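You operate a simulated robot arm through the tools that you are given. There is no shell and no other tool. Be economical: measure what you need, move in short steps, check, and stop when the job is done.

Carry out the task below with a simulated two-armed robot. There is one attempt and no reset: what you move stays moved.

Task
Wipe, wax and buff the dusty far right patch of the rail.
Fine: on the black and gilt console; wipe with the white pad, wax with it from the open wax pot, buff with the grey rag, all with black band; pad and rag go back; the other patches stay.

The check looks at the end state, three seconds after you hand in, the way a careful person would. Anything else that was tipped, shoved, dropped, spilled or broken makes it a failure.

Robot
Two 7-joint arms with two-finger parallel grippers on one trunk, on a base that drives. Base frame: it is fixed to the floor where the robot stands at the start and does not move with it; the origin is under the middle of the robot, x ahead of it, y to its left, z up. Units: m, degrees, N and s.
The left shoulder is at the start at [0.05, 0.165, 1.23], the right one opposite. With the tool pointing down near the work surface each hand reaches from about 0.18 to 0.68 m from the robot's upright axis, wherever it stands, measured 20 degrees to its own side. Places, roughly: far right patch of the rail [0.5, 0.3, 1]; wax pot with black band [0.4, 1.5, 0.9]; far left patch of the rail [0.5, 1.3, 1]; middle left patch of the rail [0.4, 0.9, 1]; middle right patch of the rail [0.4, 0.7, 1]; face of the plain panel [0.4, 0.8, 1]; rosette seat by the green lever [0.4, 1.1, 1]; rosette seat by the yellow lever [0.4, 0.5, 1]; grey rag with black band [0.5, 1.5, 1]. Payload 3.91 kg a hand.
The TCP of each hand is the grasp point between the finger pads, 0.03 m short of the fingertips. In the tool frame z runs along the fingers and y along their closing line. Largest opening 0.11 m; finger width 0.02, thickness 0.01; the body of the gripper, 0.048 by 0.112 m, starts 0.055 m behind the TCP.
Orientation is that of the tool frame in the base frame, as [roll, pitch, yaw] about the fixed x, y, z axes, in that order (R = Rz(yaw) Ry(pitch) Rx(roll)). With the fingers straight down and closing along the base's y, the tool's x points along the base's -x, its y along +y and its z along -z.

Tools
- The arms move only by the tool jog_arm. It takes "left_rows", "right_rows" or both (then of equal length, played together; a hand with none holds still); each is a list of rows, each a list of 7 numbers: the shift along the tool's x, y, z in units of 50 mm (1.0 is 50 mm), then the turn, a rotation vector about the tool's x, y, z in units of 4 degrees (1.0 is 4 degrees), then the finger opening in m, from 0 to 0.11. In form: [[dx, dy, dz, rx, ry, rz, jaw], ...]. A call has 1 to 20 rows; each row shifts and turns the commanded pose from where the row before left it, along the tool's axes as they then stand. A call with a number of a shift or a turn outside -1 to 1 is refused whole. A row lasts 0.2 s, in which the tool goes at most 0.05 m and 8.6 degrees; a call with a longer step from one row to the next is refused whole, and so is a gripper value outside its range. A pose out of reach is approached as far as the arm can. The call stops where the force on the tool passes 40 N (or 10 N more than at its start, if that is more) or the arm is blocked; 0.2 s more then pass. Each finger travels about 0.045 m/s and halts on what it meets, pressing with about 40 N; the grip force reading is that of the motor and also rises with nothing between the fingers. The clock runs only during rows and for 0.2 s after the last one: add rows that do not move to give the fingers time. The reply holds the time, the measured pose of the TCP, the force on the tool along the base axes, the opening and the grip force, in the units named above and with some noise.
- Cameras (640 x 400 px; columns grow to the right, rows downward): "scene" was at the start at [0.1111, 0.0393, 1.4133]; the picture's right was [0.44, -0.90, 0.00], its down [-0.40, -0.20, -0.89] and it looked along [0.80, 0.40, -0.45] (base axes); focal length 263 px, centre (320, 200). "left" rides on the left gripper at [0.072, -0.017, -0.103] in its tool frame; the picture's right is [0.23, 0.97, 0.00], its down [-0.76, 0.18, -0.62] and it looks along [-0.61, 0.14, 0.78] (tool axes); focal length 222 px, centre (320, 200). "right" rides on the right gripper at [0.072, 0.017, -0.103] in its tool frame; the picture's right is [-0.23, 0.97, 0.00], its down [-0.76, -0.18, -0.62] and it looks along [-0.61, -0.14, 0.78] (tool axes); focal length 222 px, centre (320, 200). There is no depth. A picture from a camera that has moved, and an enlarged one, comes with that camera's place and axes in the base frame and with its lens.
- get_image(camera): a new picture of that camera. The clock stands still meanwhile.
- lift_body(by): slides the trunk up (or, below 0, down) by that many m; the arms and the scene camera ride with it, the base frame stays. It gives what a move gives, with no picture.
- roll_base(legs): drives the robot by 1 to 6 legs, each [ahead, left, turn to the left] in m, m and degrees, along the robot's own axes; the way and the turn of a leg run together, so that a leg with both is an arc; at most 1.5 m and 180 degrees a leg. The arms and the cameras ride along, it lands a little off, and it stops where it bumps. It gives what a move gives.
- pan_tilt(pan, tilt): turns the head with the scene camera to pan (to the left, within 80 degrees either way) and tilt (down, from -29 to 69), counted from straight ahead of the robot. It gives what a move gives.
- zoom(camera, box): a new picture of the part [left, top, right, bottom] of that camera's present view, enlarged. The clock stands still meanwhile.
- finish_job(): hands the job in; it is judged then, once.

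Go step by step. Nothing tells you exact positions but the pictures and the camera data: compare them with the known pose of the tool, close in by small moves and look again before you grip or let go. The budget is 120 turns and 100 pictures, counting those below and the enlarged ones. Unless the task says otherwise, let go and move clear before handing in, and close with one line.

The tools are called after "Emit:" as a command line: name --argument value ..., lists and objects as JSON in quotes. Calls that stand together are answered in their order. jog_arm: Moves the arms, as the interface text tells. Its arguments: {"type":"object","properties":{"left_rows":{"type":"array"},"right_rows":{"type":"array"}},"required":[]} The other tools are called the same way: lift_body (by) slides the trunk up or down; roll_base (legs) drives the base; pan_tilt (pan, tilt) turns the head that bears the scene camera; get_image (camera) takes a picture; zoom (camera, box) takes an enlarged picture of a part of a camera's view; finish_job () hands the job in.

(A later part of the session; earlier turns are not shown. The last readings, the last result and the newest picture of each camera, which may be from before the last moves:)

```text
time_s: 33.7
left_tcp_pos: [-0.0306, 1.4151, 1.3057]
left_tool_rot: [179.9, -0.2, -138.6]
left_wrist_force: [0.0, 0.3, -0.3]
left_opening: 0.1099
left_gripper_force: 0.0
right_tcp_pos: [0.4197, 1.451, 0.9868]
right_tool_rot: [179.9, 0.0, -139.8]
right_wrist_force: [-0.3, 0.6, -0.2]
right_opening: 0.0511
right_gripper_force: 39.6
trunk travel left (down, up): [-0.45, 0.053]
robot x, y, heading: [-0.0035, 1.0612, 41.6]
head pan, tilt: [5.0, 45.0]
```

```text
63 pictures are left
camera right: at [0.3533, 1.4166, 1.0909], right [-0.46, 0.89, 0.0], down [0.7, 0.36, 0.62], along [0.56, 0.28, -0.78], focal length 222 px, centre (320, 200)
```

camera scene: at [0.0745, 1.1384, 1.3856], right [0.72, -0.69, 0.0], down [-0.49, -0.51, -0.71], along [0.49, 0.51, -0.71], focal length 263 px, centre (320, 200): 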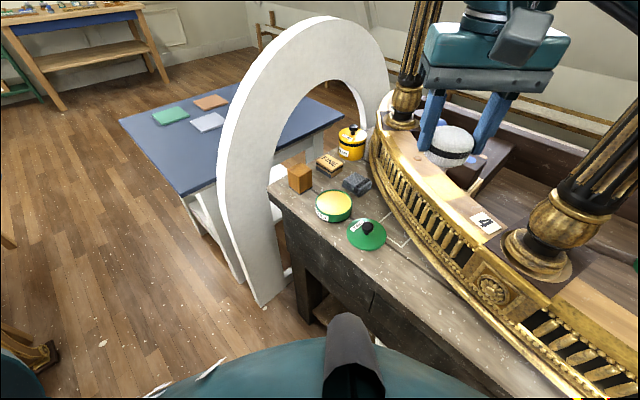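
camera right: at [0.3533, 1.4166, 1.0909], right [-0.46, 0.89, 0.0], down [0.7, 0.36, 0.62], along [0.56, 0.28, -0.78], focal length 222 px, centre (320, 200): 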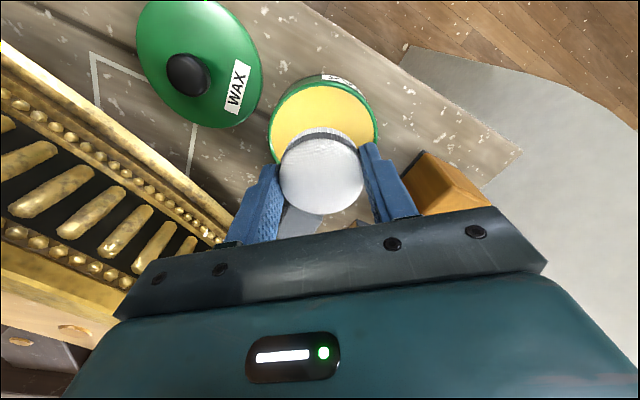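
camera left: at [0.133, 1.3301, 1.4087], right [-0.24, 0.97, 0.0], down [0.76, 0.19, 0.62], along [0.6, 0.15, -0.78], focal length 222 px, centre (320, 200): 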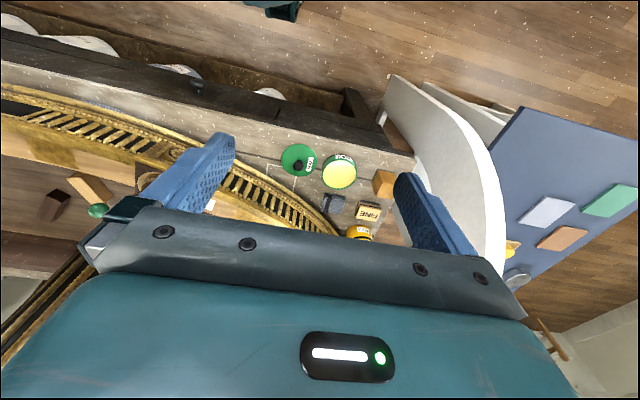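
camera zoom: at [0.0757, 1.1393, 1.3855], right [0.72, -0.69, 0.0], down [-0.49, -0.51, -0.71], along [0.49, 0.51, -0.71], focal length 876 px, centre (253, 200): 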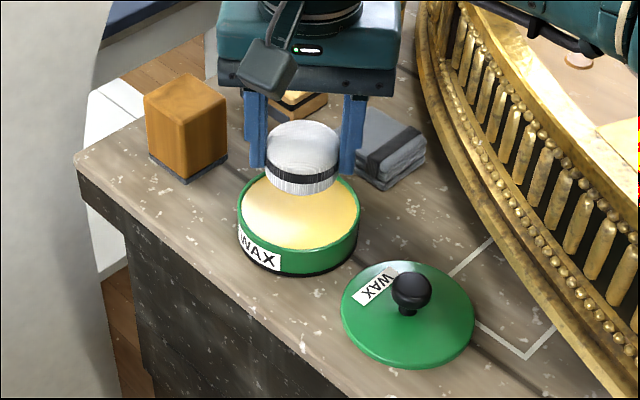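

The pad is centred over the pot. Lowering gently until it touches the wax.

Emit:
jog_arm --right_rows '[[0.045, 0.04, 0.3, 0, 0, 0, 0.04], [0, 0, 0.26, 0, 0, 0, 0.04], [0, 0, 0.06, 0, 0, 0, 0.04], [0, 0, 0.06, 0, 0, 0, 0.04], [0, 0, 0, 0, 0, 0, 0.04]]'

Emit:
zoom --camera "scene" --box '[260, 140, 420, 260]'

```text
time_s: 34.9
left_tcp_pos: [-0.0296, 1.4141, 1.3069]
left_tool_rot: [-179.9, -0.1, -138.6]
left_wrist_force: [0.4, -0.7, 0.8]
left_opening: 0.11
left_gripper_force: 0.1
right_tcp_pos: [0.4194, 1.4499, 0.9522]
right_tool_rot: [180.0, 0.0, -139.8]
right_wrist_force: [0.4, 0.6, -0.1]
right_opening: 0.0513
right_gripper_force: 39.6
trunk travel left (down, up): [-0.45, 0.053]
robot x, y, heading: [-0.006, 1.0629, 41.3]
head pan, tilt: [5.0, 45.0]
```

```text
3.33 times, centred on (340, 200) of scene
camera zoom: at [0.0758, 1.1394, 1.3854], right [0.72, -0.69, 0.0], down [-0.49, -0.51, -0.71], along [0.49, 0.51, -0.71], focal length 876 px, centre (253, 200)
```

zoom: 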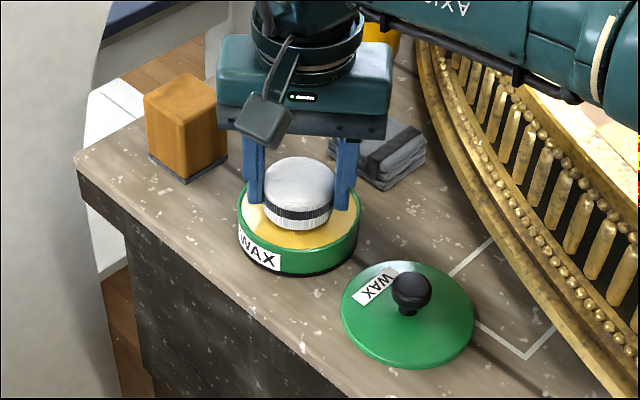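

Emit:
jog_arm --right_rows '[[0, 0, 0.06, 0, 0, 0, 0.04], [0, 0, 0.05, 0, 0, 0, 0.04], [0, 0, 0, 0, 0, 0, 0.04]]'

Emit:
zoom --camera "scene" --box '[260, 140, 420, 260]'

```text
time_s: 35.7
left_tcp_pos: [-0.0301, 1.4132, 1.3059]
left_tool_rot: [179.9, 0.0, -138.6]
left_wrist_force: [0.0, 0.9, -0.1]
left_opening: 0.1101
left_gripper_force: 0.0
right_tcp_pos: [0.4184, 1.4508, 0.9503]
right_tool_rot: [179.9, 0.3, -139.8]
right_wrist_force: [0.3, -1.5, 18.0]
right_opening: 0.0513
right_gripper_force: 39.9
trunk travel left (down, up): [-0.45, 0.053]
robot x, y, heading: [-0.0008, 1.0629, 41.2]
head pan, tilt: [5.0, 45.0]
```

```text
3.33 times, centred on (340, 200) of scene
camera zoom: at [0.0746, 1.1381, 1.3859], right [0.72, -0.69, 0.0], down [-0.49, -0.51, -0.71], along [0.49, 0.51, -0.71], focal length 876 px, centre (253, 200)
```

zoom: 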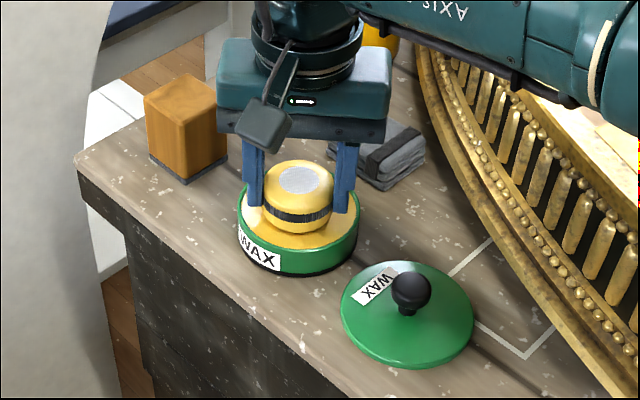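

The pad took wax (it's visibly yellow). Lifting out, pulling the hand in close, then I'll turn back.

Emit:
jog_arm --right_rows '[[0, 0, -0.1, 0, 0, 0, 0.04], [0, 0, -0.3, 0, 0, 0, 0.04], [0, 0, -0.9, 0, 0, 0, 0.04], [0, 0, -0.9, 0, 0, 0, 0.04], [0, 0, -0.9, 0, 0, 0, 0.04], [0, 0, -0.9, 0, 0, 0, 0.04], [0, 0, -0.9, 0, 0, 0, 0.04], [0, 0, -0.9, 0, 0, 0, 0.04], [0.9, 0, 0, 0, 0, 0, 0.04], [0.9, 0, 0, 0, 0, 0, 0.04], [0.9, 0, 0, 0, 0, 0, 0.04], [0.9, 0, 0, 0, 0, 0, 0.04], [0.9, 0, 0, 0, 0, 0, 0.04], [0, 0, 0, 0, 0, 0, 0.04]]'

Emit:
get_image --camera "scene"

```text
time_s: 38.7
left_tcp_pos: [-0.0293, 1.4154, 1.3062]
left_tool_rot: [-180.0, -0.1, -138.6]
left_wrist_force: [-0.4, 0.1, 0.2]
left_opening: 0.1101
left_gripper_force: 0.0
right_tcp_pos: [0.2478, 1.3054, 1.2356]
right_tool_rot: [179.9, -0.1, -139.8]
right_wrist_force: [0.0, -0.3, 0.6]
right_opening: 0.051
right_gripper_force: 40.0
trunk travel left (down, up): [-0.45, 0.053]
robot x, y, heading: [-0.001, 1.0647, 41.2]
head pan, tilt: [5.0, 45.0]
```

```text
60 pictures are left
camera scene: at [0.0759, 1.1397, 1.3854], right [0.72, -0.69, 0.0], down [-0.49, -0.51, -0.71], along [0.49, 0.51, -0.71], focal length 263 px, centre (320, 200)
```

scene: 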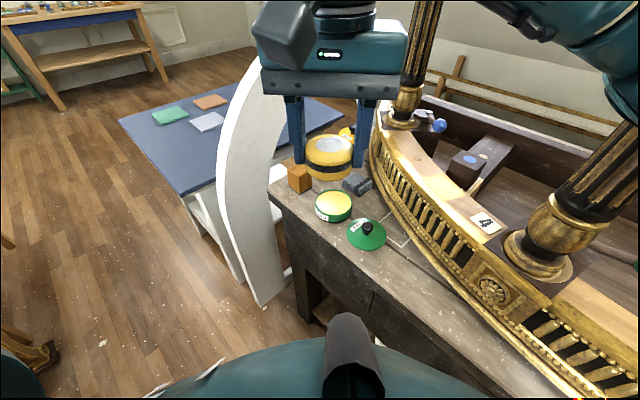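

Pot undisturbed. Turning back straight and shifting 0.1 m left so the left hand can take the rag.

Emit:
roll_base --legs '[[0, 0, -41.2], [0, 0.1, 0]]'

Emit:
pan_tilt --pan 40 --tilt 40

Emit:
get_image --camera "scene"

Emit:
get_image --camera "left"

```text
time_s: 41.8
left_tcp_pos: [0.2097, 1.445, 1.3056]
left_tool_rot: [-179.9, -0.1, -180.0]
left_wrist_force: [0.0, 0.7, 1.0]
left_opening: 0.11
left_gripper_force: 0.0
right_tcp_pos: [0.3457, 1.1804, 1.2365]
right_tool_rot: [-180.0, -0.1, 178.8]
right_wrist_force: [-0.1, 0.3, -0.7]
right_opening: 0.0511
right_gripper_force: 40.5
trunk travel left (down, up): [-0.45, 0.053]
robot x, y, heading: [-0.0021, 1.1584, 0.0]
head pan, tilt: [5.0, 45.0]
```

```text
time_s: 42.8
left_tcp_pos: [0.2098, 1.4442, 1.3061]
left_tool_rot: [180.0, -0.1, 179.9]
left_wrist_force: [0.5, -0.7, 0.7]
left_opening: 0.1101
left_gripper_force: 0.1
right_tcp_pos: [0.3448, 1.1812, 1.2352]
right_tool_rot: [-180.0, 0.0, 178.9]
right_wrist_force: [-0.2, 0.4, -0.5]
right_opening: 0.0513
right_gripper_force: 40.3
trunk travel left (down, up): [-0.45, 0.053]
robot x, y, heading: [-0.0065, 1.1624, -0.1]
head pan, tilt: [40.0, 40.0]
```

```text
59 pictures are left
camera scene: at [0.0922, 1.2157, 1.3927], right [0.64, -0.77, 0.0], down [-0.49, -0.41, -0.77], along [0.59, 0.49, -0.64], focal length 263 px, centre (320, 200)
```

scene: 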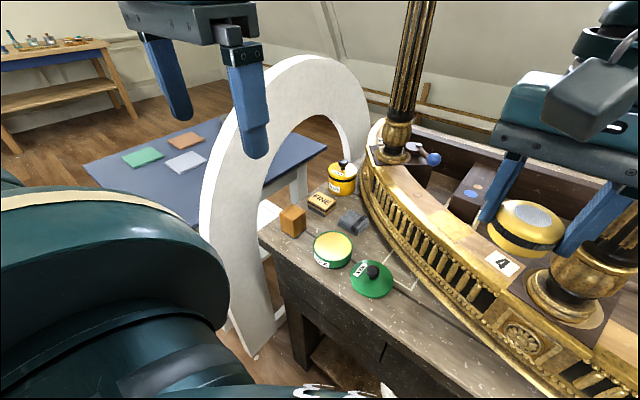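

```text
58 pictures are left
camera left: at [0.1369, 1.4277, 1.4087], right [-0.23, 0.97, 0.0], down [0.76, 0.18, 0.62], along [0.61, 0.14, -0.78], focal length 222 px, centre (320, 200)
```

left: 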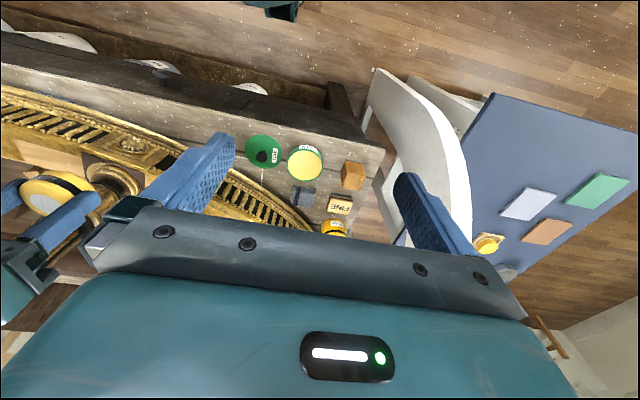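

Rag at (0.532, 1.469). Moving the left hand above it and partway down.

Emit:
jog_arm --left_rows '[[-0.92, 0.07, 0, 0, 0, 0, 0.09], [-0.92, 0.07, 0, 0, 0, 0, 0.09], [-0.92, 0.07, 0, 0, 0, 0, 0.09], [-0.92, 0.07, 0, 0, 0, 0, 0.09], [-0.92, 0.07, 0, 0, 0, 0, 0.09], [-0.92, 0.07, 0, 0, 0, 0, 0.09], [-0.92, 0.07, 0, 0, 0, 0, 0.09], [0, 0, 0.95, 0, 0, 0, 0.09], [0, 0, 0.95, 0, 0, 0, 0.09], [0, 0, 0.95, 0, 0, 0, 0.09], [0, 0, 0.95, 0, 0, 0, 0.09], [0, 0, 0.95, 0, 0, 0, 0.09], [0, 0, 0.95, 0, 0, 0, 0.09], [0, 0, 0, 0, 0, 0, 0.09]]'

Emit:
get_image --camera "left"

Emit:
zoom --camera "scene" --box '[260, 130, 440, 270]'

```text
time_s: 45.8
left_tcp_pos: [0.5298, 1.4693, 1.0191]
left_tool_rot: [180.0, -0.1, 180.0]
left_wrist_force: [0.0, -0.2, 0.6]
left_opening: 0.09
left_gripper_force: 0.1
right_tcp_pos: [0.3442, 1.1802, 1.2356]
right_tool_rot: [179.9, 0.0, 178.8]
right_wrist_force: [-0.1, -0.5, 0.1]
right_opening: 0.0513
right_gripper_force: 39.7
trunk travel left (down, up): [-0.45, 0.053]
robot x, y, heading: [-0.0024, 1.1632, -0.4]
head pan, tilt: [40.0, 40.0]
```

```text
57 pictures are left
camera left: at [0.4576, 1.4518, 1.1214], right [-0.23, 0.97, 0.0], down [0.76, 0.18, 0.62], along [0.61, 0.14, -0.78], focal length 222 px, centre (320, 200)
```

left: 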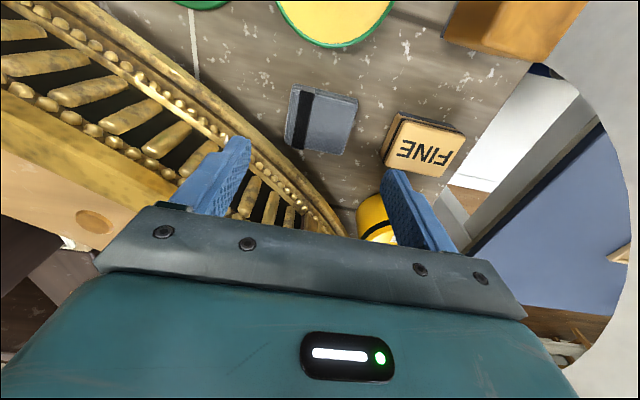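

```text
2.86 times, centred on (350, 200) of scene
camera zoom: at [0.0918, 1.2155, 1.3928], right [0.64, -0.77, 0.0], down [-0.49, -0.41, -0.77], along [0.59, 0.49, -0.64], focal length 751 px, centre (234, 200)
```

zoom: 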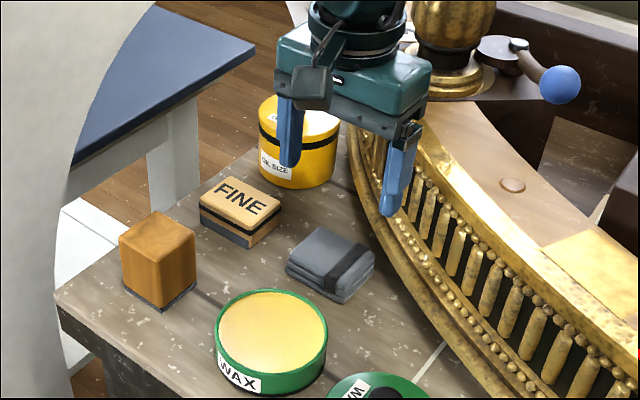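

The rag is centred under the hand with clearance from the FINE block and the console. Lowering to fingertips ~7 mm above the bench.

Emit:
jog_arm --left_rows '[[0, 0, 0.7, 0, 0, 0, 0.085], [0, 0, 0.7, 0, 0, 0, 0.085], [0, 0, 0.4, 0, 0, 0, 0.085], [0, 0, 0.22, 0, 0, 0, 0.085], [0, 0, 0, 0, 0, 0, 0.085]]'

Emit:
get_image --camera "left"

Emit:
zoom --camera "scene" --box '[300, 170, 420, 270]'

```text
time_s: 47.0
left_tcp_pos: [0.5127, 1.4758, 0.9337]
left_tool_rot: [-179.9, 0.1, -180.0]
left_wrist_force: [0.3, -0.7, 0.4]
left_opening: 0.085
left_gripper_force: 0.0
left hand out of reach, approached as far as the arm can: row 2, 3, 4
right_tcp_pos: [0.3444, 1.1797, 1.2358]
right_tool_rot: [180.0, 0.1, 178.8]
right_wrist_force: [-0.1, -0.1, 0.7]
right_opening: 0.0511
right_gripper_force: 40.2
trunk travel left (down, up): [-0.45, 0.053]
robot x, y, heading: [-0.0016, 1.1631, -0.5]
head pan, tilt: [40.0, 40.0]
```

```text
55 pictures are left
camera left: at [0.4399, 1.4594, 1.0365], right [-0.23, 0.97, 0.0], down [0.76, 0.18, 0.62], along [0.61, 0.14, -0.78], focal length 222 px, centre (320, 200)
```

left: 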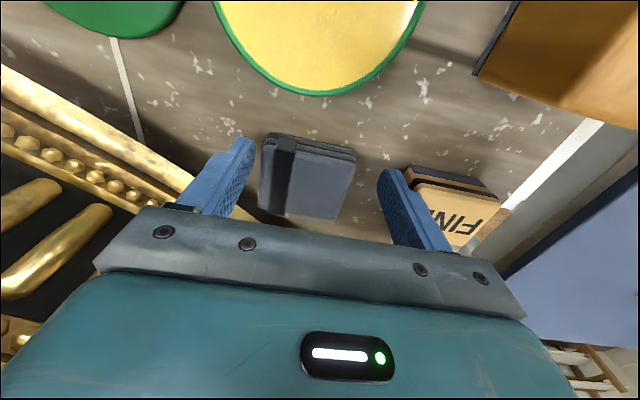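

```text
4.00 times, centred on (360, 220) of scene
camera zoom: at [0.0922, 1.2157, 1.3927], right [0.64, -0.77, 0.0], down [-0.49, -0.41, -0.77], along [0.59, 0.49, -0.64], focal length 1051 px, centre (160, 120)
```

zoom: 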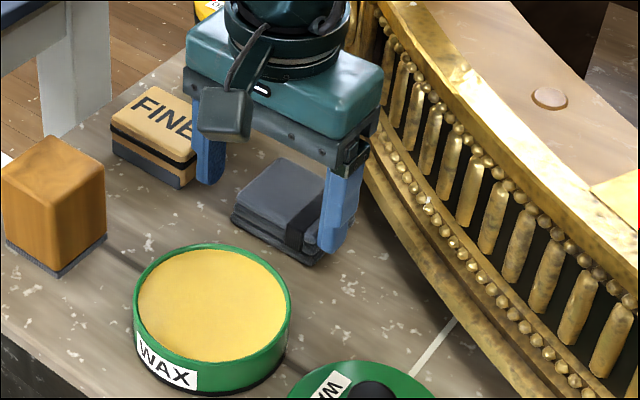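

The arm ran out of reach just above the rag without touching it. I'll raise the hand, shift the base 0.13 m left, and come down again.

Emit:
jog_arm --left_rows '[[0, 0, -0.9, 0, 0, 0, 0.09], [0, 0, -0.9, 0, 0, 0, 0.09], [0, 0, -0.9, 0, 0, 0, 0.09], [0, 0, -0.9, 0, 0, 0, 0.09], [0, 0, -0.9, 0, 0, 0, 0.09], [0, 0, 0, 0, 0, 0, 0.09]]'

```text
time_s: 48.4
left_tcp_pos: [0.5142, 1.4736, 1.1592]
left_tool_rot: [-179.9, -0.1, 180.0]
left_wrist_force: [-0.5, 0.3, -0.4]
left_opening: 0.0902
left_gripper_force: 0.1
right_tcp_pos: [0.3463, 1.1803, 1.2369]
right_tool_rot: [-180.0, 0.0, 178.8]
right_wrist_force: [0.0, 0.5, -0.2]
right_opening: 0.0512
right_gripper_force: 40.5
trunk travel left (down, up): [-0.45, 0.053]
robot x, y, heading: [-0.002, 1.1634, -0.0]
head pan, tilt: [40.0, 40.0]
```

Emit:
roll_base --legs '[[0, 0.14, 0]]'

```text
time_s: 49.7
left_tcp_pos: [0.5132, 1.6145, 1.1597]
left_tool_rot: [-179.9, 0.0, -179.9]
left_wrist_force: [-0.1, 1.1, 0.3]
left_opening: 0.09
left_gripper_force: 0.0
right_tcp_pos: [0.3474, 1.3209, 1.2356]
right_tool_rot: [180.0, -0.2, 178.8]
right_wrist_force: [-0.1, -0.7, -0.7]
right_opening: 0.0513
right_gripper_force: 40.0
trunk travel left (down, up): [-0.45, 0.053]
robot x, y, heading: [-0.0043, 1.3025, -0.2]
head pan, tilt: [40.0, 40.0]
```

Emit:
jog_arm --left_rows '[[-0.12, -0.963, 0, 0, 0, 0, 0.085], [-0.12, -0.963, 0, 0, 0, 0, 0.085], [-0.12, -0.963, 0, 0, 0, 0, 0.085], [0, 0, 0.95, 0, 0, 0, 0.085], [0, 0, 0.95, 0, 0, 0, 0.085], [0, 0, 0.95, 0, 0, 0, 0.085], [0, 0, 0.8, 0, 0, 0, 0.085], [0, 0, 0.6, 0, 0, 0, 0.085], [0, 0, 0, 0, 0, 0, 0.085]]'

Emit:
get_image --camera "left"

Emit:
zoom --camera "scene" --box '[300, 170, 460, 290]'

```text
time_s: 51.7
left_tcp_pos: [0.4819, 1.5159, 0.9698]
left_tool_rot: [-179.9, 0.0, -179.9]
left_wrist_force: [0.2, -0.2, -0.1]
left_opening: 0.0851
left_gripper_force: 0.2
left hand out of reach, approached as far as the arm can: row 3, 5, 6, 7, 8
right_tcp_pos: [0.3467, 1.3198, 1.2364]
right_tool_rot: [179.9, 0.1, 178.9]
right_wrist_force: [0.8, 0.0, -0.5]
right_opening: 0.0511
right_gripper_force: 40.4
trunk travel left (down, up): [-0.45, 0.053]
robot x, y, heading: [-0.0018, 1.2997, 0.1]
head pan, tilt: [40.0, 40.0]
```

```text
53 pictures are left
camera left: at [0.4084, 1.4989, 1.072], right [-0.23, 0.97, 0.0], down [0.76, 0.18, 0.62], along [0.61, 0.14, -0.78], focal length 222 px, centre (320, 200)
```

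left: 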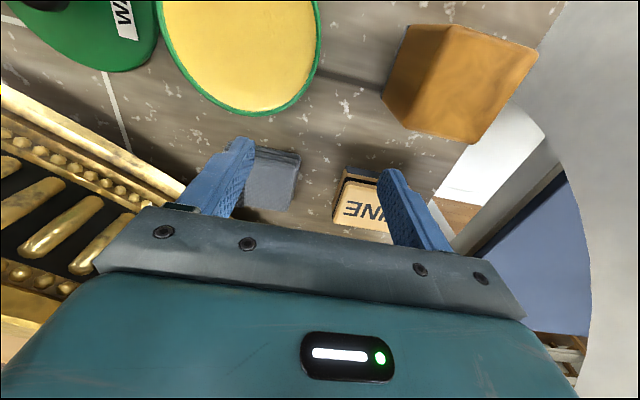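

```text
3.33 times, centred on (380, 230) of scene
camera zoom: at [0.0923, 1.3557, 1.3927], right [0.64, -0.77, 0.0], down [-0.49, -0.41, -0.77], along [0.59, 0.49, -0.64], focal length 876 px, centre (120, 100)
```

zoom: 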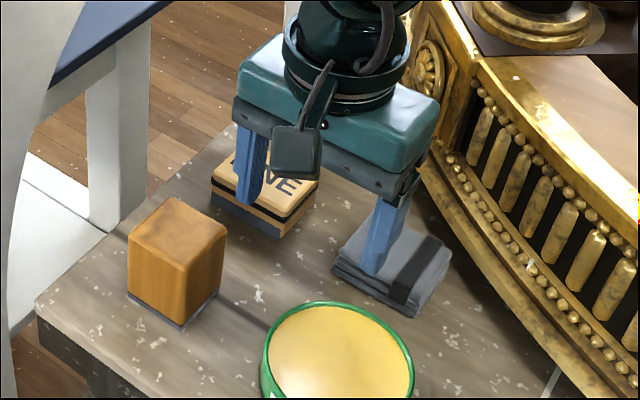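

The left arm seems stuck in an awkward posture, not truly too far. I'll raise the left hand and move the right hand clear to give room, then try approaching at height.

Emit:
jog_arm --left_rows '[[0, 0, -0.9, 0, 0, 0, 0.085], [0, 0, -0.9, 0, 0, 0, 0.085], [0, 0, -0.9, 0, 0, 0, 0.085], [0, 0, -0.9, 0, 0, 0, 0.085], [0, 0, -0.9, 0, 0, 0, 0.085], [0, 0, -0.9, 0, 0, 0, 0.085]]' --right_rows '[[0.2, -0.6, 0, 0, 0, 0, 0.04], [0.2, -0.6, 0, 0, 0, 0, 0.04], [0.2, -0.6, 0, 0, 0, 0, 0.04], [0, -0.6, 0, 0, 0, 0, 0.04], [0, -0.6, 0, 0, 0, 0, 0.04], [0, 0, 0, 0, 0, 0, 0.04]]'

Emit:
jog_arm --left_rows '[[0, -0.9, 0, 0, 0, 0, 0.085], [0, -0.9, 0, 0, 0, 0, 0.085], [0, -0.9, 0, 0, 0, 0, 0.085], [-0.5, 0, 0, 0, 0, 0, 0.085], [-0.5, 0, 0, 0, 0, 0, 0.085], [0, 0, 0, 0, 0, 0, 0.085]]'

Emit:
get_image --camera "scene"

```text
time_s: 53.1
left_tcp_pos: [0.4829, 1.5174, 1.2379]
left_tool_rot: [179.9, -0.2, -179.9]
left_wrist_force: [0.1, -0.2, 0.0]
left_opening: 0.085
left_gripper_force: 0.1
right_tcp_pos: [0.3116, 1.1719, 1.2349]
right_tool_rot: [180.0, 0.0, 179.0]
right_wrist_force: [-0.3, 0.1, -0.1]
right_opening: 0.0511
right_gripper_force: 39.7
trunk travel left (down, up): [-0.45, 0.053]
robot x, y, heading: [-0.0009, 1.2997, 0.2]
head pan, tilt: [40.0, 40.0]
```

```text
time_s: 54.5
left_tcp_pos: [0.4966, 1.478, 1.2364]
left_tool_rot: [-179.9, -0.1, -179.9]
left_wrist_force: [-0.1, -0.2, -0.2]
left_opening: 0.0852
left_gripper_force: 0.2
left hand out of reach, approached as far as the arm can: row 2, 3, 4, 5
right_tcp_pos: [0.3106, 1.1723, 1.2351]
right_tool_rot: [-179.9, 0.0, 178.8]
right_wrist_force: [-0.5, 0.6, 0.0]
right_opening: 0.0509
right_gripper_force: 39.8
trunk travel left (down, up): [-0.45, 0.053]
robot x, y, heading: [-0.0063, 1.3007, -0.2]
head pan, tilt: [40.0, 40.0]
```

```text
51 pictures are left
camera scene: at [0.0925, 1.356, 1.3927], right [0.64, -0.77, 0.0], down [-0.49, -0.41, -0.77], along [0.59, 0.49, -0.64], focal length 263 px, centre (320, 200)
```

scene: 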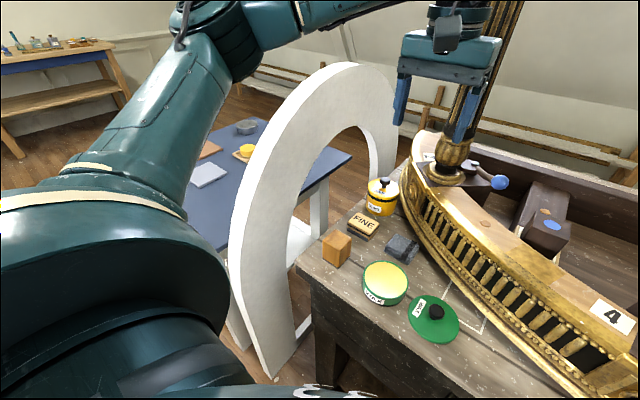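

Joint posture limits the left arm moving inward. I'll retract it toward the body, shift inward there, and extend again at height to see whether it finds a better posture.

Emit:
jog_arm --left_rows '[[0.9, 0, 0, 0, 0, 0, 0.085], [0.9, 0, 0, 0, 0, 0, 0.085], [0.9, 0, 0, 0, 0, 0, 0.085], [0.9, 0, 0, 0, 0, 0, 0.085], [0, -0.9, 0, 0, 0, 0, 0.085], [0, -0.9, 0, 0, 0, 0, 0.085], [-0.9, 0, 0, 0, 0, 0, 0.085], [-0.9, 0, 0, 0, 0, 0, 0.085], [-0.9, 0, 0, 0, 0, 0, 0.085], [-0.9, 0, 0, 0, 0, 0, 0.085], [-0.6, 0, 0, 0, 0, 0, 0.085], [0, 0, 0, 0, 0, 0, 0.085]]'

```text
time_s: 57.1
left_tcp_pos: [0.4666, 1.4563, 1.2444]
left_tool_rot: [-180.0, -0.1, -180.0]
left_wrist_force: [0.5, 1.1, 1.0]
left_opening: 0.085
left_gripper_force: 0.0
left hand out of reach, approached as far as the arm can: row 6, 7, 8, 9, 10, 11
right_tcp_pos: [0.3115, 1.1708, 1.2348]
right_tool_rot: [-180.0, 0.0, 178.8]
right_wrist_force: [0.2, -0.7, 0.0]
right_opening: 0.0511
right_gripper_force: 39.9
trunk travel left (down, up): [-0.45, 0.053]
robot x, y, heading: [0.0009, 1.3024, -0.1]
head pan, tilt: [40.0, 40.0]
```

I'll test whether yawing the tool clockwise by 20° frees the wrist.

Emit:
jog_arm --left_rows '[[0, 0, 0, 0, 0, 1, 0.085], [0, 0, 0, 0, 0, 1, 0.085], [0, 0, 0, 0, 0, 1, 0.085], [0, 0, 0, 0, 0, 1, 0.085], [0, 0, 0, 0, 0, 1, 0.085], [-0.9, 0, 0, 0, 0, 0, 0.085], [-0.5, 0, 0, 0, 0, 0, 0.085], [0, 0, 0, 0, 0, 0, 0.085]]'

```text
time_s: 58.9
left_tcp_pos: [0.4798, 1.4673, 1.244]
left_tool_rot: [-179.9, -0.1, 160.2]
left_wrist_force: [0.5, 0.4, -0.1]
left_opening: 0.0851
left_gripper_force: 0.1
left hand out of reach, approached as far as the arm can: row 6, 7
right_tcp_pos: [0.3123, 1.1714, 1.2341]
right_tool_rot: [-180.0, 0.0, 178.8]
right_wrist_force: [-0.6, -0.9, -0.1]
right_opening: 0.0514
right_gripper_force: 40.0
trunk travel left (down, up): [-0.45, 0.053]
robot x, y, heading: [-0.0022, 1.3023, -0.3]
head pan, tilt: [40.0, 40.0]
```

The limit is angular: this arm needs targets further to its own side. I'll retract the left hand and turn the base right by 28° so the rag lies well to the left arm's side.

Emit:
jog_arm --left_rows '[[0.9, 0, 0, 0, 0, -1, 0.085], [0.9, 0, 0, 0, 0, -1, 0.085], [0.9, 0, 0, 0, 0, -1, 0.085], [0.6, 0, 0, 0, 0, -1, 0.085], [0, 0, 0, 0, 0, -1, 0.085], [0, 0, 0, 0, 0, 0, 0.085]]'

Emit:
roll_base --legs '[[0, 0, -28]]'

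Emit:
pan_tilt --pan 50 --tilt 40

Emit:
get_image --camera "scene"

```text
time_s: 60.3
left_tcp_pos: [0.3197, 1.508, 1.2453]
left_tool_rot: [179.9, -0.2, -180.0]
left_wrist_force: [0.0, -0.2, 0.2]
left_opening: 0.0849
left_gripper_force: 0.0
right_tcp_pos: [0.3123, 1.1719, 1.2344]
right_tool_rot: [180.0, 0.0, 178.8]
right_wrist_force: [0.0, -0.5, 0.2]
right_opening: 0.0511
right_gripper_force: 39.4
trunk travel left (down, up): [-0.45, 0.053]
robot x, y, heading: [0.0026, 1.3028, -0.1]
head pan, tilt: [40.0, 40.0]
```

```text
time_s: 62.1
left_tcp_pos: [0.3782, 1.3374, 1.2447]
left_tool_rot: [-180.0, -0.2, 152.7]
left_wrist_force: [0.0, -0.5, 1.1]
left_opening: 0.0849
left_gripper_force: 0.0
right_tcp_pos: [0.2169, 1.0424, 1.2345]
right_tool_rot: [-180.0, 0.0, 151.6]
right_wrist_force: [0.3, 0.2, -0.6]
right_opening: 0.0511
right_gripper_force: 39.9
trunk travel left (down, up): [-0.45, 0.053]
robot x, y, heading: [-0.0014, 1.2989, -27.3]
head pan, tilt: [40.0, 40.0]
```

```text
time_s: 62.8
left_tcp_pos: [0.3779, 1.3372, 1.2457]
left_tool_rot: [-180.0, -0.2, 152.7]
left_wrist_force: [-0.5, 0.0, 0.8]
left_opening: 0.0852
left_gripper_force: 0.1
right_tcp_pos: [0.2169, 1.0426, 1.2347]
right_tool_rot: [180.0, 0.0, 151.6]
right_wrist_force: [0.0, -0.4, -0.1]
right_opening: 0.0513
right_gripper_force: 40.2
trunk travel left (down, up): [-0.45, 0.053]
robot x, y, heading: [-0.0024, 1.3009, -27.5]
head pan, tilt: [50.0, 40.0]
```

```text
50 pictures are left
camera scene: at [0.1024, 1.3206, 1.3927], right [0.39, -0.92, 0.0], down [-0.59, -0.25, -0.77], along [0.71, 0.29, -0.64], focal length 263 px, centre (320, 200)
```

scene: 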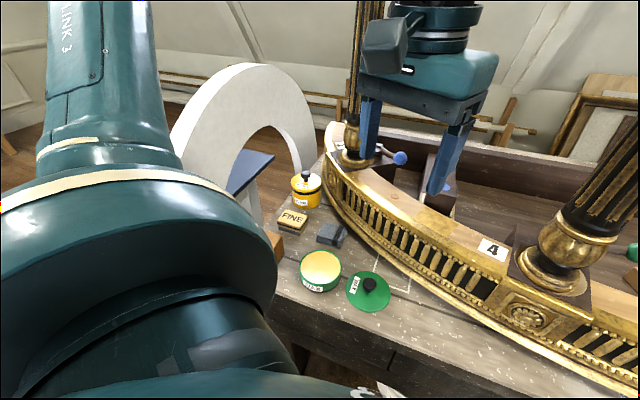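

Emit:
jog_arm --left_rows '[[0, 0, 0, 0, 0, -0.975, 0.085], [0, 0, 0, 0, 0, -0.975, 0.085], [0, 0, 0, 0, 0, -0.975, 0.085], [0, 0, 0, 0, 0, -0.975, 0.085], [0, 0, 0, 0, 0, -0.975, 0.085], [0, 0, 0, 0, 0, -0.975, 0.085], [0, 0, 0, 0, 0, -0.975, 0.085], [0, 0.88, 0, 0, 0, 0, 0.085], [0, 0.88, 0, 0, 0, 0, 0.085], [0, 0.88, 0, 0, 0, 0, 0.085], [-0.765, 0, 0, 0, 0, 0, 0.085], [-0.765, 0, 0, 0, 0, 0, 0.085], [-0.765, 0, 0, 0, 0, 0, 0.085], [-0.765, 0, 0, 0, 0, 0, 0.085], [0, 0, 0, 0, 0, 0, 0.085]]'

```text
time_s: 66.0
left_tcp_pos: [0.5312, 1.4703, 1.2465]
left_tool_rot: [-180.0, -0.1, -180.0]
left_wrist_force: [-0.7, 0.1, -0.2]
left_opening: 0.0853
left_gripper_force: 0.0
right_tcp_pos: [0.216, 1.0421, 1.2347]
right_tool_rot: [-179.9, 0.1, 151.6]
right_wrist_force: [-0.2, 0.6, -0.9]
right_opening: 0.0512
right_gripper_force: 40.1
trunk travel left (down, up): [-0.45, 0.053]
robot x, y, heading: [-0.0032, 1.3049, -27.1]
head pan, tilt: [50.0, 40.0]
```

Reached without trouble. Now down in stages.

Emit:
jog_arm --left_rows '[[0, 0, 0.95, 0, 0, 0, 0.085], [0, 0, 0.95, 0, 0, 0, 0.085], [0, 0, 0.95, 0, 0, 0, 0.085], [0, 0, 0.95, 0, 0, 0, 0.085], [0, 0, 0.95, 0, 0, 0, 0.085], [0, 0, 0.6, 0, 0, 0, 0.085], [0, 0, 0.4, 0, 0, 0, 0.085], [0, 0, 0, 0, 0, 0, 0.085]]'

Emit:
get_image --camera "left"

Emit:
zoom --camera "scene" --box '[260, 160, 420, 280]'

```text
time_s: 67.8
left_tcp_pos: [0.5294, 1.47, 0.9591]
left_tool_rot: [-180.0, -0.1, -180.0]
left_wrist_force: [-0.6, -0.7, -0.3]
left_opening: 0.085
left_gripper_force: 0.0
right_tcp_pos: [0.2169, 1.0421, 1.2349]
right_tool_rot: [-180.0, 0.1, 151.6]
right_wrist_force: [0.2, -0.3, -0.4]
right_opening: 0.0514
right_gripper_force: 40.3
trunk travel left (down, up): [-0.45, 0.053]
robot x, y, heading: [-0.0008, 1.3034, -27.4]
head pan, tilt: [50.0, 40.0]
```

```text
49 pictures are left
camera left: at [0.4576, 1.4536, 1.0604], right [-0.23, 0.97, 0.0], down [0.76, 0.18, 0.62], along [0.61, 0.14, -0.78], focal length 222 px, centre (320, 200)
```

left: 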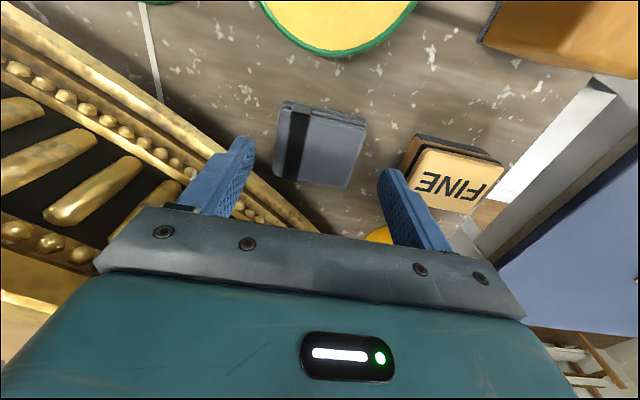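

```text
3.33 times, centred on (340, 220) of scene
camera zoom: at [0.1022, 1.3206, 1.3927], right [0.39, -0.92, 0.0], down [-0.59, -0.25, -0.77], along [0.71, 0.3, -0.64], focal length 876 px, centre (253, 133)
```

zoom: 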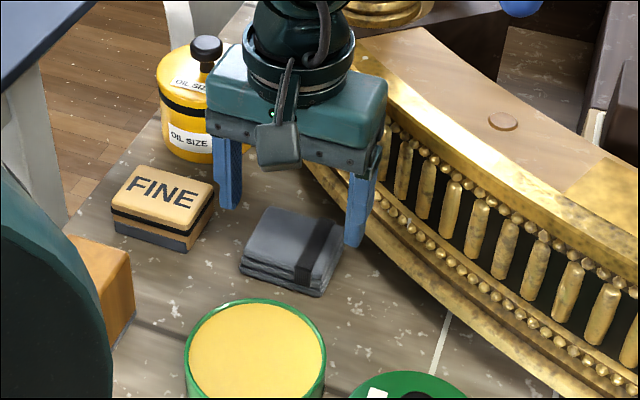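

Centred. Final lowering and close on the rag.

Emit:
jog_arm --left_rows '[[0, 0, 0.4, 0, 0, 0, 0.085], [0, 0, 0.3, 0, 0, 0, 0.085], [0, 0, 0.12, 0, 0, 0, 0.085], [0, 0, 0, 0, 0, 0, 0.085]]'

Emit:
zoom --camera "scene" --box '[260, 160, 420, 280]'

```text
time_s: 68.8
left_tcp_pos: [0.5295, 1.4691, 0.9166]
left_tool_rot: [-180.0, -0.1, -180.0]
left_wrist_force: [-0.4, 0.1, 0.1]
left_opening: 0.0846
left_gripper_force: 0.0
right_tcp_pos: [0.2165, 1.0431, 1.2354]
right_tool_rot: [-180.0, 0.0, 151.6]
right_wrist_force: [0.1, -0.1, 0.9]
right_opening: 0.0512
right_gripper_force: 40.1
trunk travel left (down, up): [-0.45, 0.053]
robot x, y, heading: [-0.0013, 1.3073, -27.4]
head pan, tilt: [50.0, 40.0]
```

```text
3.33 times, centred on (340, 220) of scene
camera zoom: at [0.1023, 1.3206, 1.3927], right [0.39, -0.92, 0.0], down [-0.59, -0.25, -0.77], along [0.71, 0.3, -0.64], focal length 876 px, centre (253, 133)
```

zoom: 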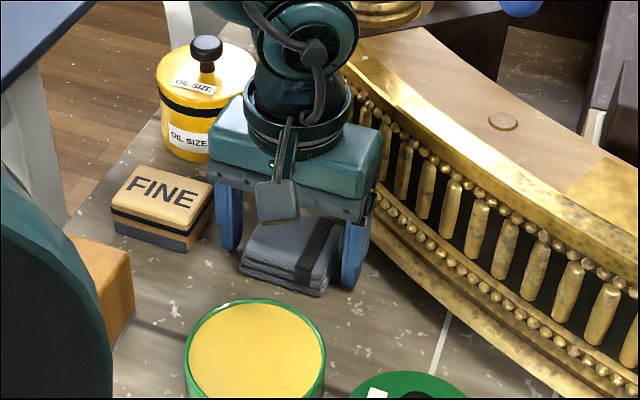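

Emit:
jog_arm --left_rows '[[0, 0, 0, 0, 0, 0, 0.07], [0, 0, 0, 0, 0, 0, 0.055], [0, 0, 0, 0, 0, 0, 0.05], [0, 0, 0, 0, 0, 0, 0.05], [0, 0, 0, 0, 0, 0, 0.05]]'

Emit:
zoom --camera "scene" --box '[260, 160, 420, 280]'

```text
time_s: 70.0
left_tcp_pos: [0.5277, 1.4691, 0.915]
left_tool_rot: [-179.9, -0.1, 179.9]
left_wrist_force: [-0.2, 0.0, -0.6]
left_opening: 0.0663
left_gripper_force: 40.0
right_tcp_pos: [0.217, 1.0422, 1.2351]
right_tool_rot: [180.0, -0.1, 151.6]
right_wrist_force: [-0.3, 0.3, 0.8]
right_opening: 0.0512
right_gripper_force: 40.0
trunk travel left (down, up): [-0.45, 0.053]
robot x, y, heading: [-0.0018, 1.3045, -27.3]
head pan, tilt: [50.0, 40.0]
```

```text
3.33 times, centred on (340, 220) of scene
camera zoom: at [0.1024, 1.3206, 1.3927], right [0.39, -0.92, 0.0], down [-0.59, -0.25, -0.77], along [0.71, 0.3, -0.64], focal length 876 px, centre (253, 133)
```

zoom: 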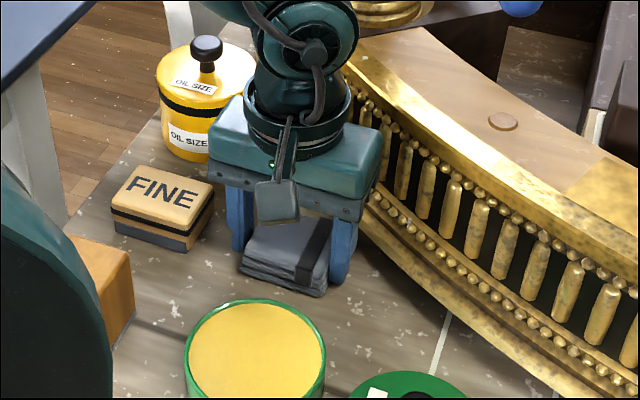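

The rag is held (0.066 m); its home TCP is (0.5285, 1.469, 0.9155), yaw 180. Lifting and retracting it.

Emit:
jog_arm --left_rows '[[0, 0, -0.4, 0, 0, 0, 0.05], [0, 0, -0.95, 0, 0, 0, 0.05], [0, 0, -0.95, 0, 0, 0, 0.05], [0, 0, -0.95, 0, 0, 0, 0.05], [0, 0, -0.95, 0, 0, 0, 0.05], [0, 0, -0.95, 0, 0, 0, 0.05], [0, 0, -0.95, 0, 0, 0, 0.05], [0, 0, -0.5, 0, 0, 0, 0.05], [0.9, 0, 0, 0, 0, 0, 0.05], [0.9, 0, 0, 0, 0, 0, 0.05], [0.9, 0, 0, 0, 0, 0, 0.05], [0.7, 0, 0, 0, 0, 0, 0.05], [0, 0, 0, 0, 0, 0, 0.05]]'

Emit:
get_image --camera "scene"

```text
time_s: 72.8
left_tcp_pos: [0.3612, 1.4731, 1.2449]
left_tool_rot: [179.9, -0.1, 179.9]
left_wrist_force: [0.0, -0.4, -1.3]
left_opening: 0.0664
left_gripper_force: 40.4
right_tcp_pos: [0.2172, 1.041, 1.2338]
right_tool_rot: [180.0, 0.1, 151.6]
right_wrist_force: [-0.6, 0.2, -0.3]
right_opening: 0.051
right_gripper_force: 39.6
trunk travel left (down, up): [-0.45, 0.053]
robot x, y, heading: [-0.0064, 1.3009, -27.1]
head pan, tilt: [50.0, 40.0]
```

```text
45 pictures are left
camera scene: at [0.1026, 1.3205, 1.3927], right [0.39, -0.92, 0.0], down [-0.59, -0.25, -0.77], along [0.71, 0.3, -0.64], focal length 263 px, centre (320, 200)
```

scene: 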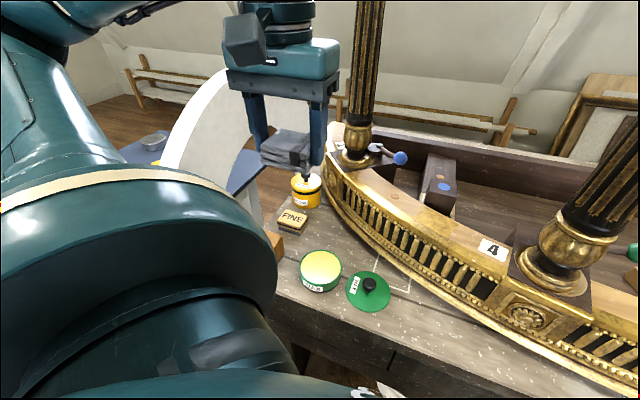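

Rag is up. Turning straight and driving right to the patch station (y≈0.42).

Emit:
roll_base --legs '[[0, 0, 27.2], [0, -0.88, 0]]'

Emit:
pan_tilt --pan -10 --tilt 40

Emit:
get_image --camera "scene"

Emit:
get_image --camera "right"

```text
time_s: 78.8
left_tcp_pos: [0.2408, 0.7419, 1.2449]
left_tool_rot: [-180.0, -0.1, -153.1]
left_wrist_force: [0.1, -0.4, -0.6]
left_opening: 0.0669
left_gripper_force: 40.6
right_tcp_pos: [0.3056, 0.2924, 1.2348]
right_tool_rot: [180.0, 0.0, 178.4]
right_wrist_force: [-0.4, -0.2, 0.3]
right_opening: 0.0513
right_gripper_force: 39.5
trunk travel left (down, up): [-0.45, 0.053]
robot x, y, heading: [-0.0046, 0.4266, -0.5]
head pan, tilt: [50.0, 40.0]
```

```text
time_s: 80.1
left_tcp_pos: [0.2409, 0.7429, 1.2451]
left_tool_rot: [-180.0, -0.2, -153.1]
left_wrist_force: [0.0, -0.1, -0.2]
left_opening: 0.0668
left_gripper_force: 39.8
right_tcp_pos: [0.3047, 0.2933, 1.235]
right_tool_rot: [-180.0, 0.0, 178.5]
right_wrist_force: [0.4, -1.3, -0.8]
right_opening: 0.0509
right_gripper_force: 39.8
trunk travel left (down, up): [-0.45, 0.053]
robot x, y, heading: [-0.0059, 0.4252, -0.5]
head pan, tilt: [-10.0, 40.0]
```

```text
44 pictures are left
camera scene: at [0.1055, 0.4096, 1.3927], right [-0.18, -0.98, 0.0], down [-0.63, 0.12, -0.77], along [0.75, -0.14, -0.64], focal length 263 px, centre (320, 200)
```

scene: 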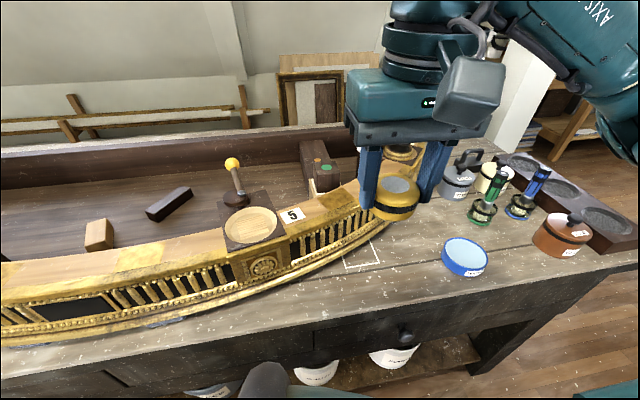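

```text
43 pictures are left
camera right: at [0.2325, 0.3117, 1.3387], right [0.25, 0.97, 0.0], down [0.76, -0.2, 0.62], along [0.6, -0.16, -0.78], focal length 222 px, centre (320, 200)
```

right: 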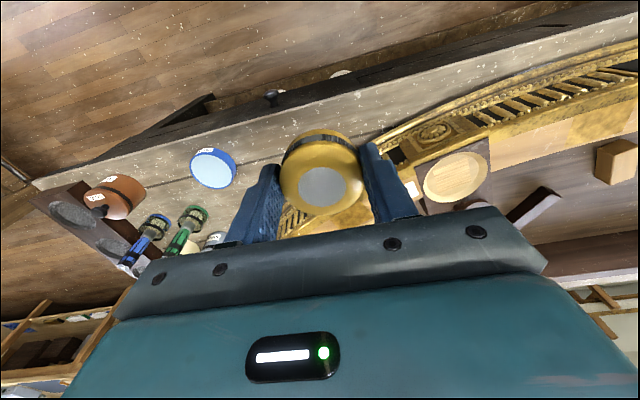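

Robot at the patch station. Moving the waxed pad over the patch centre and down to just above it.

Emit:
jog_arm --right_rows '[[-0.886, 0.02, 0, 0, 0, -0.37, 0.04], [-0.886, 0.02, 0, 0, 0, 0, 0.04], [-0.886, 0.02, 0, 0, 0, 0, 0.04], [-0.886, 0.02, 0, 0, 0, 0, 0.04], [-0.886, 0.02, 0, 0, 0, 0, 0.04], [0, 0, 0.75, 0, 0, 0, 0.04], [0, 0, 0.75, 0, 0, 0, 0.04], [0, 0, 0.75, 0, 0, 0, 0.04], [0, 0, 0.75, 0, 0, 0, 0.04], [0, 0, 0.16, 0, 0, 0, 0.04], [0, 0, 0, 0, 0, 0, 0.04]]'

Emit:
zoom --camera "scene" --box '[250, 160, 410, 260]'

```text
time_s: 82.5
left_tcp_pos: [0.2414, 0.742, 1.246]
left_tool_rot: [-180.0, -0.1, -153.0]
left_wrist_force: [0.0, -0.1, 0.4]
left_opening: 0.0666
left_gripper_force: 39.7
right_tcp_pos: [0.529, 0.2964, 1.0751]
right_tool_rot: [-180.0, 0.0, 179.9]
right_wrist_force: [0.4, 0.7, -0.5]
right_opening: 0.0512
right_gripper_force: 40.2
trunk travel left (down, up): [-0.45, 0.053]
robot x, y, heading: [-0.0082, 0.4278, -0.3]
head pan, tilt: [-10.0, 40.0]
```

```text
4.00 times, centred on (330, 210) of scene
camera zoom: at [0.1055, 0.4095, 1.3927], right [-0.18, -0.98, 0.0], down [-0.63, 0.12, -0.77], along [0.75, -0.14, -0.64], focal length 1051 px, centre (280, 160)
```

zoom: 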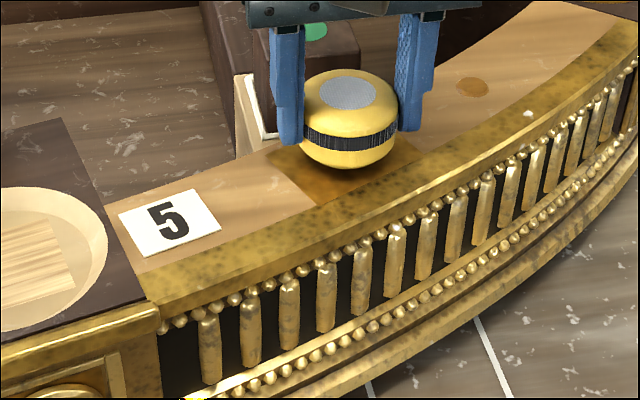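

Centred. Lowering to contact and waxing with slower strokes.

Emit:
jog_arm --right_rows '[[0, 0, 0.07, 0, 0, 0, 0.04], [0, 0, 0.06, 0, 0, 0, 0.04], [0, 0, 0.02, 0, 0, 0, 0.04], [-0.1, -0.225, 0, 0, 0, 0, 0.04], [-0.1, -0.225, 0, 0, 0, 0, 0.04], [0.1, 0.225, 0, 0, 0, 0, 0.04], [0.1, 0.225, 0, 0, 0, 0, 0.04], [0.1, 0.225, 0, 0, 0, 0, 0.04], [0.1, 0.225, 0, 0, 0, 0, 0.04], [-0.1, 0.05, 0, 0, 0, 0, 0.04], [-0.1, -0.225, 0, 0, 0, 0, 0.04], [-0.1, -0.225, 0, 0, 0, 0, 0.04], [-0.1, -0.225, 0, 0, 0, 0, 0.04], [-0.1, -0.225, 0, 0, 0, 0, 0.04], [0.2, -0.1, 0, 0, 0, 0, 0.04], [0.1, 0.225, 0, 0, 0, 0, 0.04], [0.1, 0.225, 0, 0, 0, 0, 0.04], [0.1, 0.225, 0, 0, 0, 0, 0.04], [0.1, 0.225, 0, 0, 0, 0, 0.04], [0, 0, 0, 0, 0, 0, 0.04]]'

Emit:
zoom --camera "scene" --box '[250, 160, 410, 260]'

```text
time_s: 86.7
left_tcp_pos: [0.241, 0.7423, 1.2452]
left_tool_rot: [-180.0, 0.0, -153.1]
left_wrist_force: [-0.1, 1.1, -0.2]
left_opening: 0.0666
left_gripper_force: 40.0
right_tcp_pos: [0.5112, 0.3159, 1.0693]
right_tool_rot: [-179.9, 0.0, -180.0]
right_wrist_force: [0.0, -0.4, -0.8]
right_opening: 0.0512
right_gripper_force: 39.9
trunk travel left (down, up): [-0.45, 0.053]
robot x, y, heading: [-0.006, 0.4258, -0.5]
head pan, tilt: [-10.0, 40.0]
```

```text
4.00 times, centred on (330, 210) of scene
camera zoom: at [0.1055, 0.4094, 1.3927], right [-0.18, -0.98, 0.0], down [-0.63, 0.12, -0.77], along [0.75, -0.14, -0.64], focal length 1051 px, centre (280, 160)
```

zoom: 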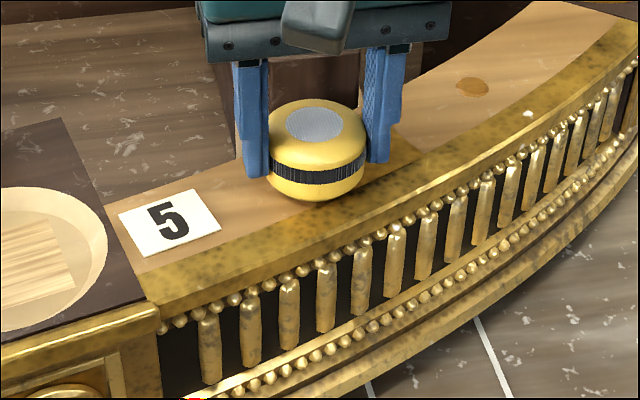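

No contact force that time. Back to the centre and down a couple of millimetres more.

Emit:
jog_arm --right_rows '[[-0.15, -0.2, 0, 0, 0, 0, 0.04], [-0.15, -0.2, 0, 0, 0, 0, 0.04], [0, 0, 0.04, 0, 0, 0, 0.04], [0, 0, 0.03, 0, 0, 0, 0.04], [0, 0, 0, 0, 0, 0, 0.04]]'

```text
time_s: 87.9
left_tcp_pos: [0.2385, 0.7423, 1.2464]
left_tool_rot: [180.0, -0.1, -153.1]
left_wrist_force: [0.0, 0.2, 0.2]
left_opening: 0.0669
left_gripper_force: 39.4
right_tcp_pos: [0.5268, 0.2959, 1.0685]
right_tool_rot: [179.8, 0.3, 179.8]
right_wrist_force: [1.2, -2.5, 13.3]
right_opening: 0.0509
right_gripper_force: 40.0
trunk travel left (down, up): [-0.45, 0.053]
robot x, y, heading: [-0.0069, 0.4298, -0.6]
head pan, tilt: [-10.0, 40.0]
```

Good contact (13 N). Easing slightly and wiping.

Emit:
jog_arm --right_rows '[[0, 0, -0.015, 0, 0, 0, 0.04], [-0.1, -0.225, 0, 0, 0, 0, 0.04], [-0.1, -0.225, 0, 0, 0, 0, 0.04], [0.1, 0.225, 0, 0, 0, 0, 0.04], [0.1, 0.225, 0, 0, 0, 0, 0.04], [0.1, 0.225, 0, 0, 0, 0, 0.04], [0.1, 0.225, 0, 0, 0, 0, 0.04], [-0.1, 0.05, 0, 0, 0, 0, 0.04], [-0.1, -0.225, 0, 0, 0, 0, 0.04], [-0.1, -0.225, 0, 0, 0, 0, 0.04], [-0.1, -0.225, 0, 0, 0, 0, 0.04], [-0.1, -0.225, 0, 0, 0, 0, 0.04], [0.2, -0.1, 0, 0, 0, 0, 0.04], [0.1, 0.225, 0, 0, 0, 0, 0.04], [0.1, 0.225, 0, 0, 0, 0, 0.04], [0.1, 0.225, 0, 0, 0, 0, 0.04], [0.1, 0.225, 0, 0, 0, 0, 0.04], [0, 0, -0.9, 0, 0, 0, 0.04], [0, 0, -0.9, 0, 0, 0, 0.04], [0, 0, -0.9, 0, 0, 0, 0.04]]'

Emit:
zoom --camera "scene" --box '[250, 160, 410, 260]'

```text
time_s: 91.2
left_tcp_pos: [0.2404, 0.7418, 1.2429]
left_tool_rot: [-179.9, -0.2, -153.3]
left_wrist_force: [-1.3, -0.5, 0.0]
left_opening: 0.0663
left_gripper_force: 39.7
right_tcp_pos: [0.5255, 0.2849, 1.0687]
right_tool_rot: [-179.3, 0.7, 178.8]
right_wrist_force: [0.3, -0.9, 4.0]
right_opening: 0.0512
right_gripper_force: 40.6
trunk travel left (down, up): [-0.45, 0.053]
robot x, y, heading: [-0.0071, 0.4278, -0.5]
head pan, tilt: [-10.0, 40.0]
stopped in row 16 (right hand): the force on the tool passed its limit (the readings are from after the stop); the commanded pose is now the measured one
```

```text
4.00 times, centred on (330, 210) of scene
camera zoom: at [0.1048, 0.4094, 1.3924], right [-0.18, -0.98, 0.0], down [-0.63, 0.12, -0.77], along [0.75, -0.14, -0.64], focal length 1051 px, centre (280, 160)
```

zoom: 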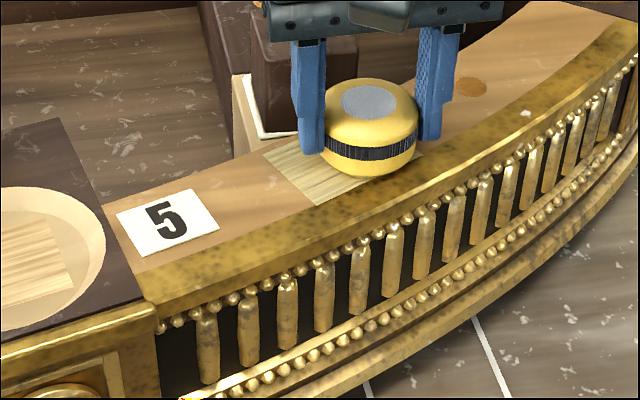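

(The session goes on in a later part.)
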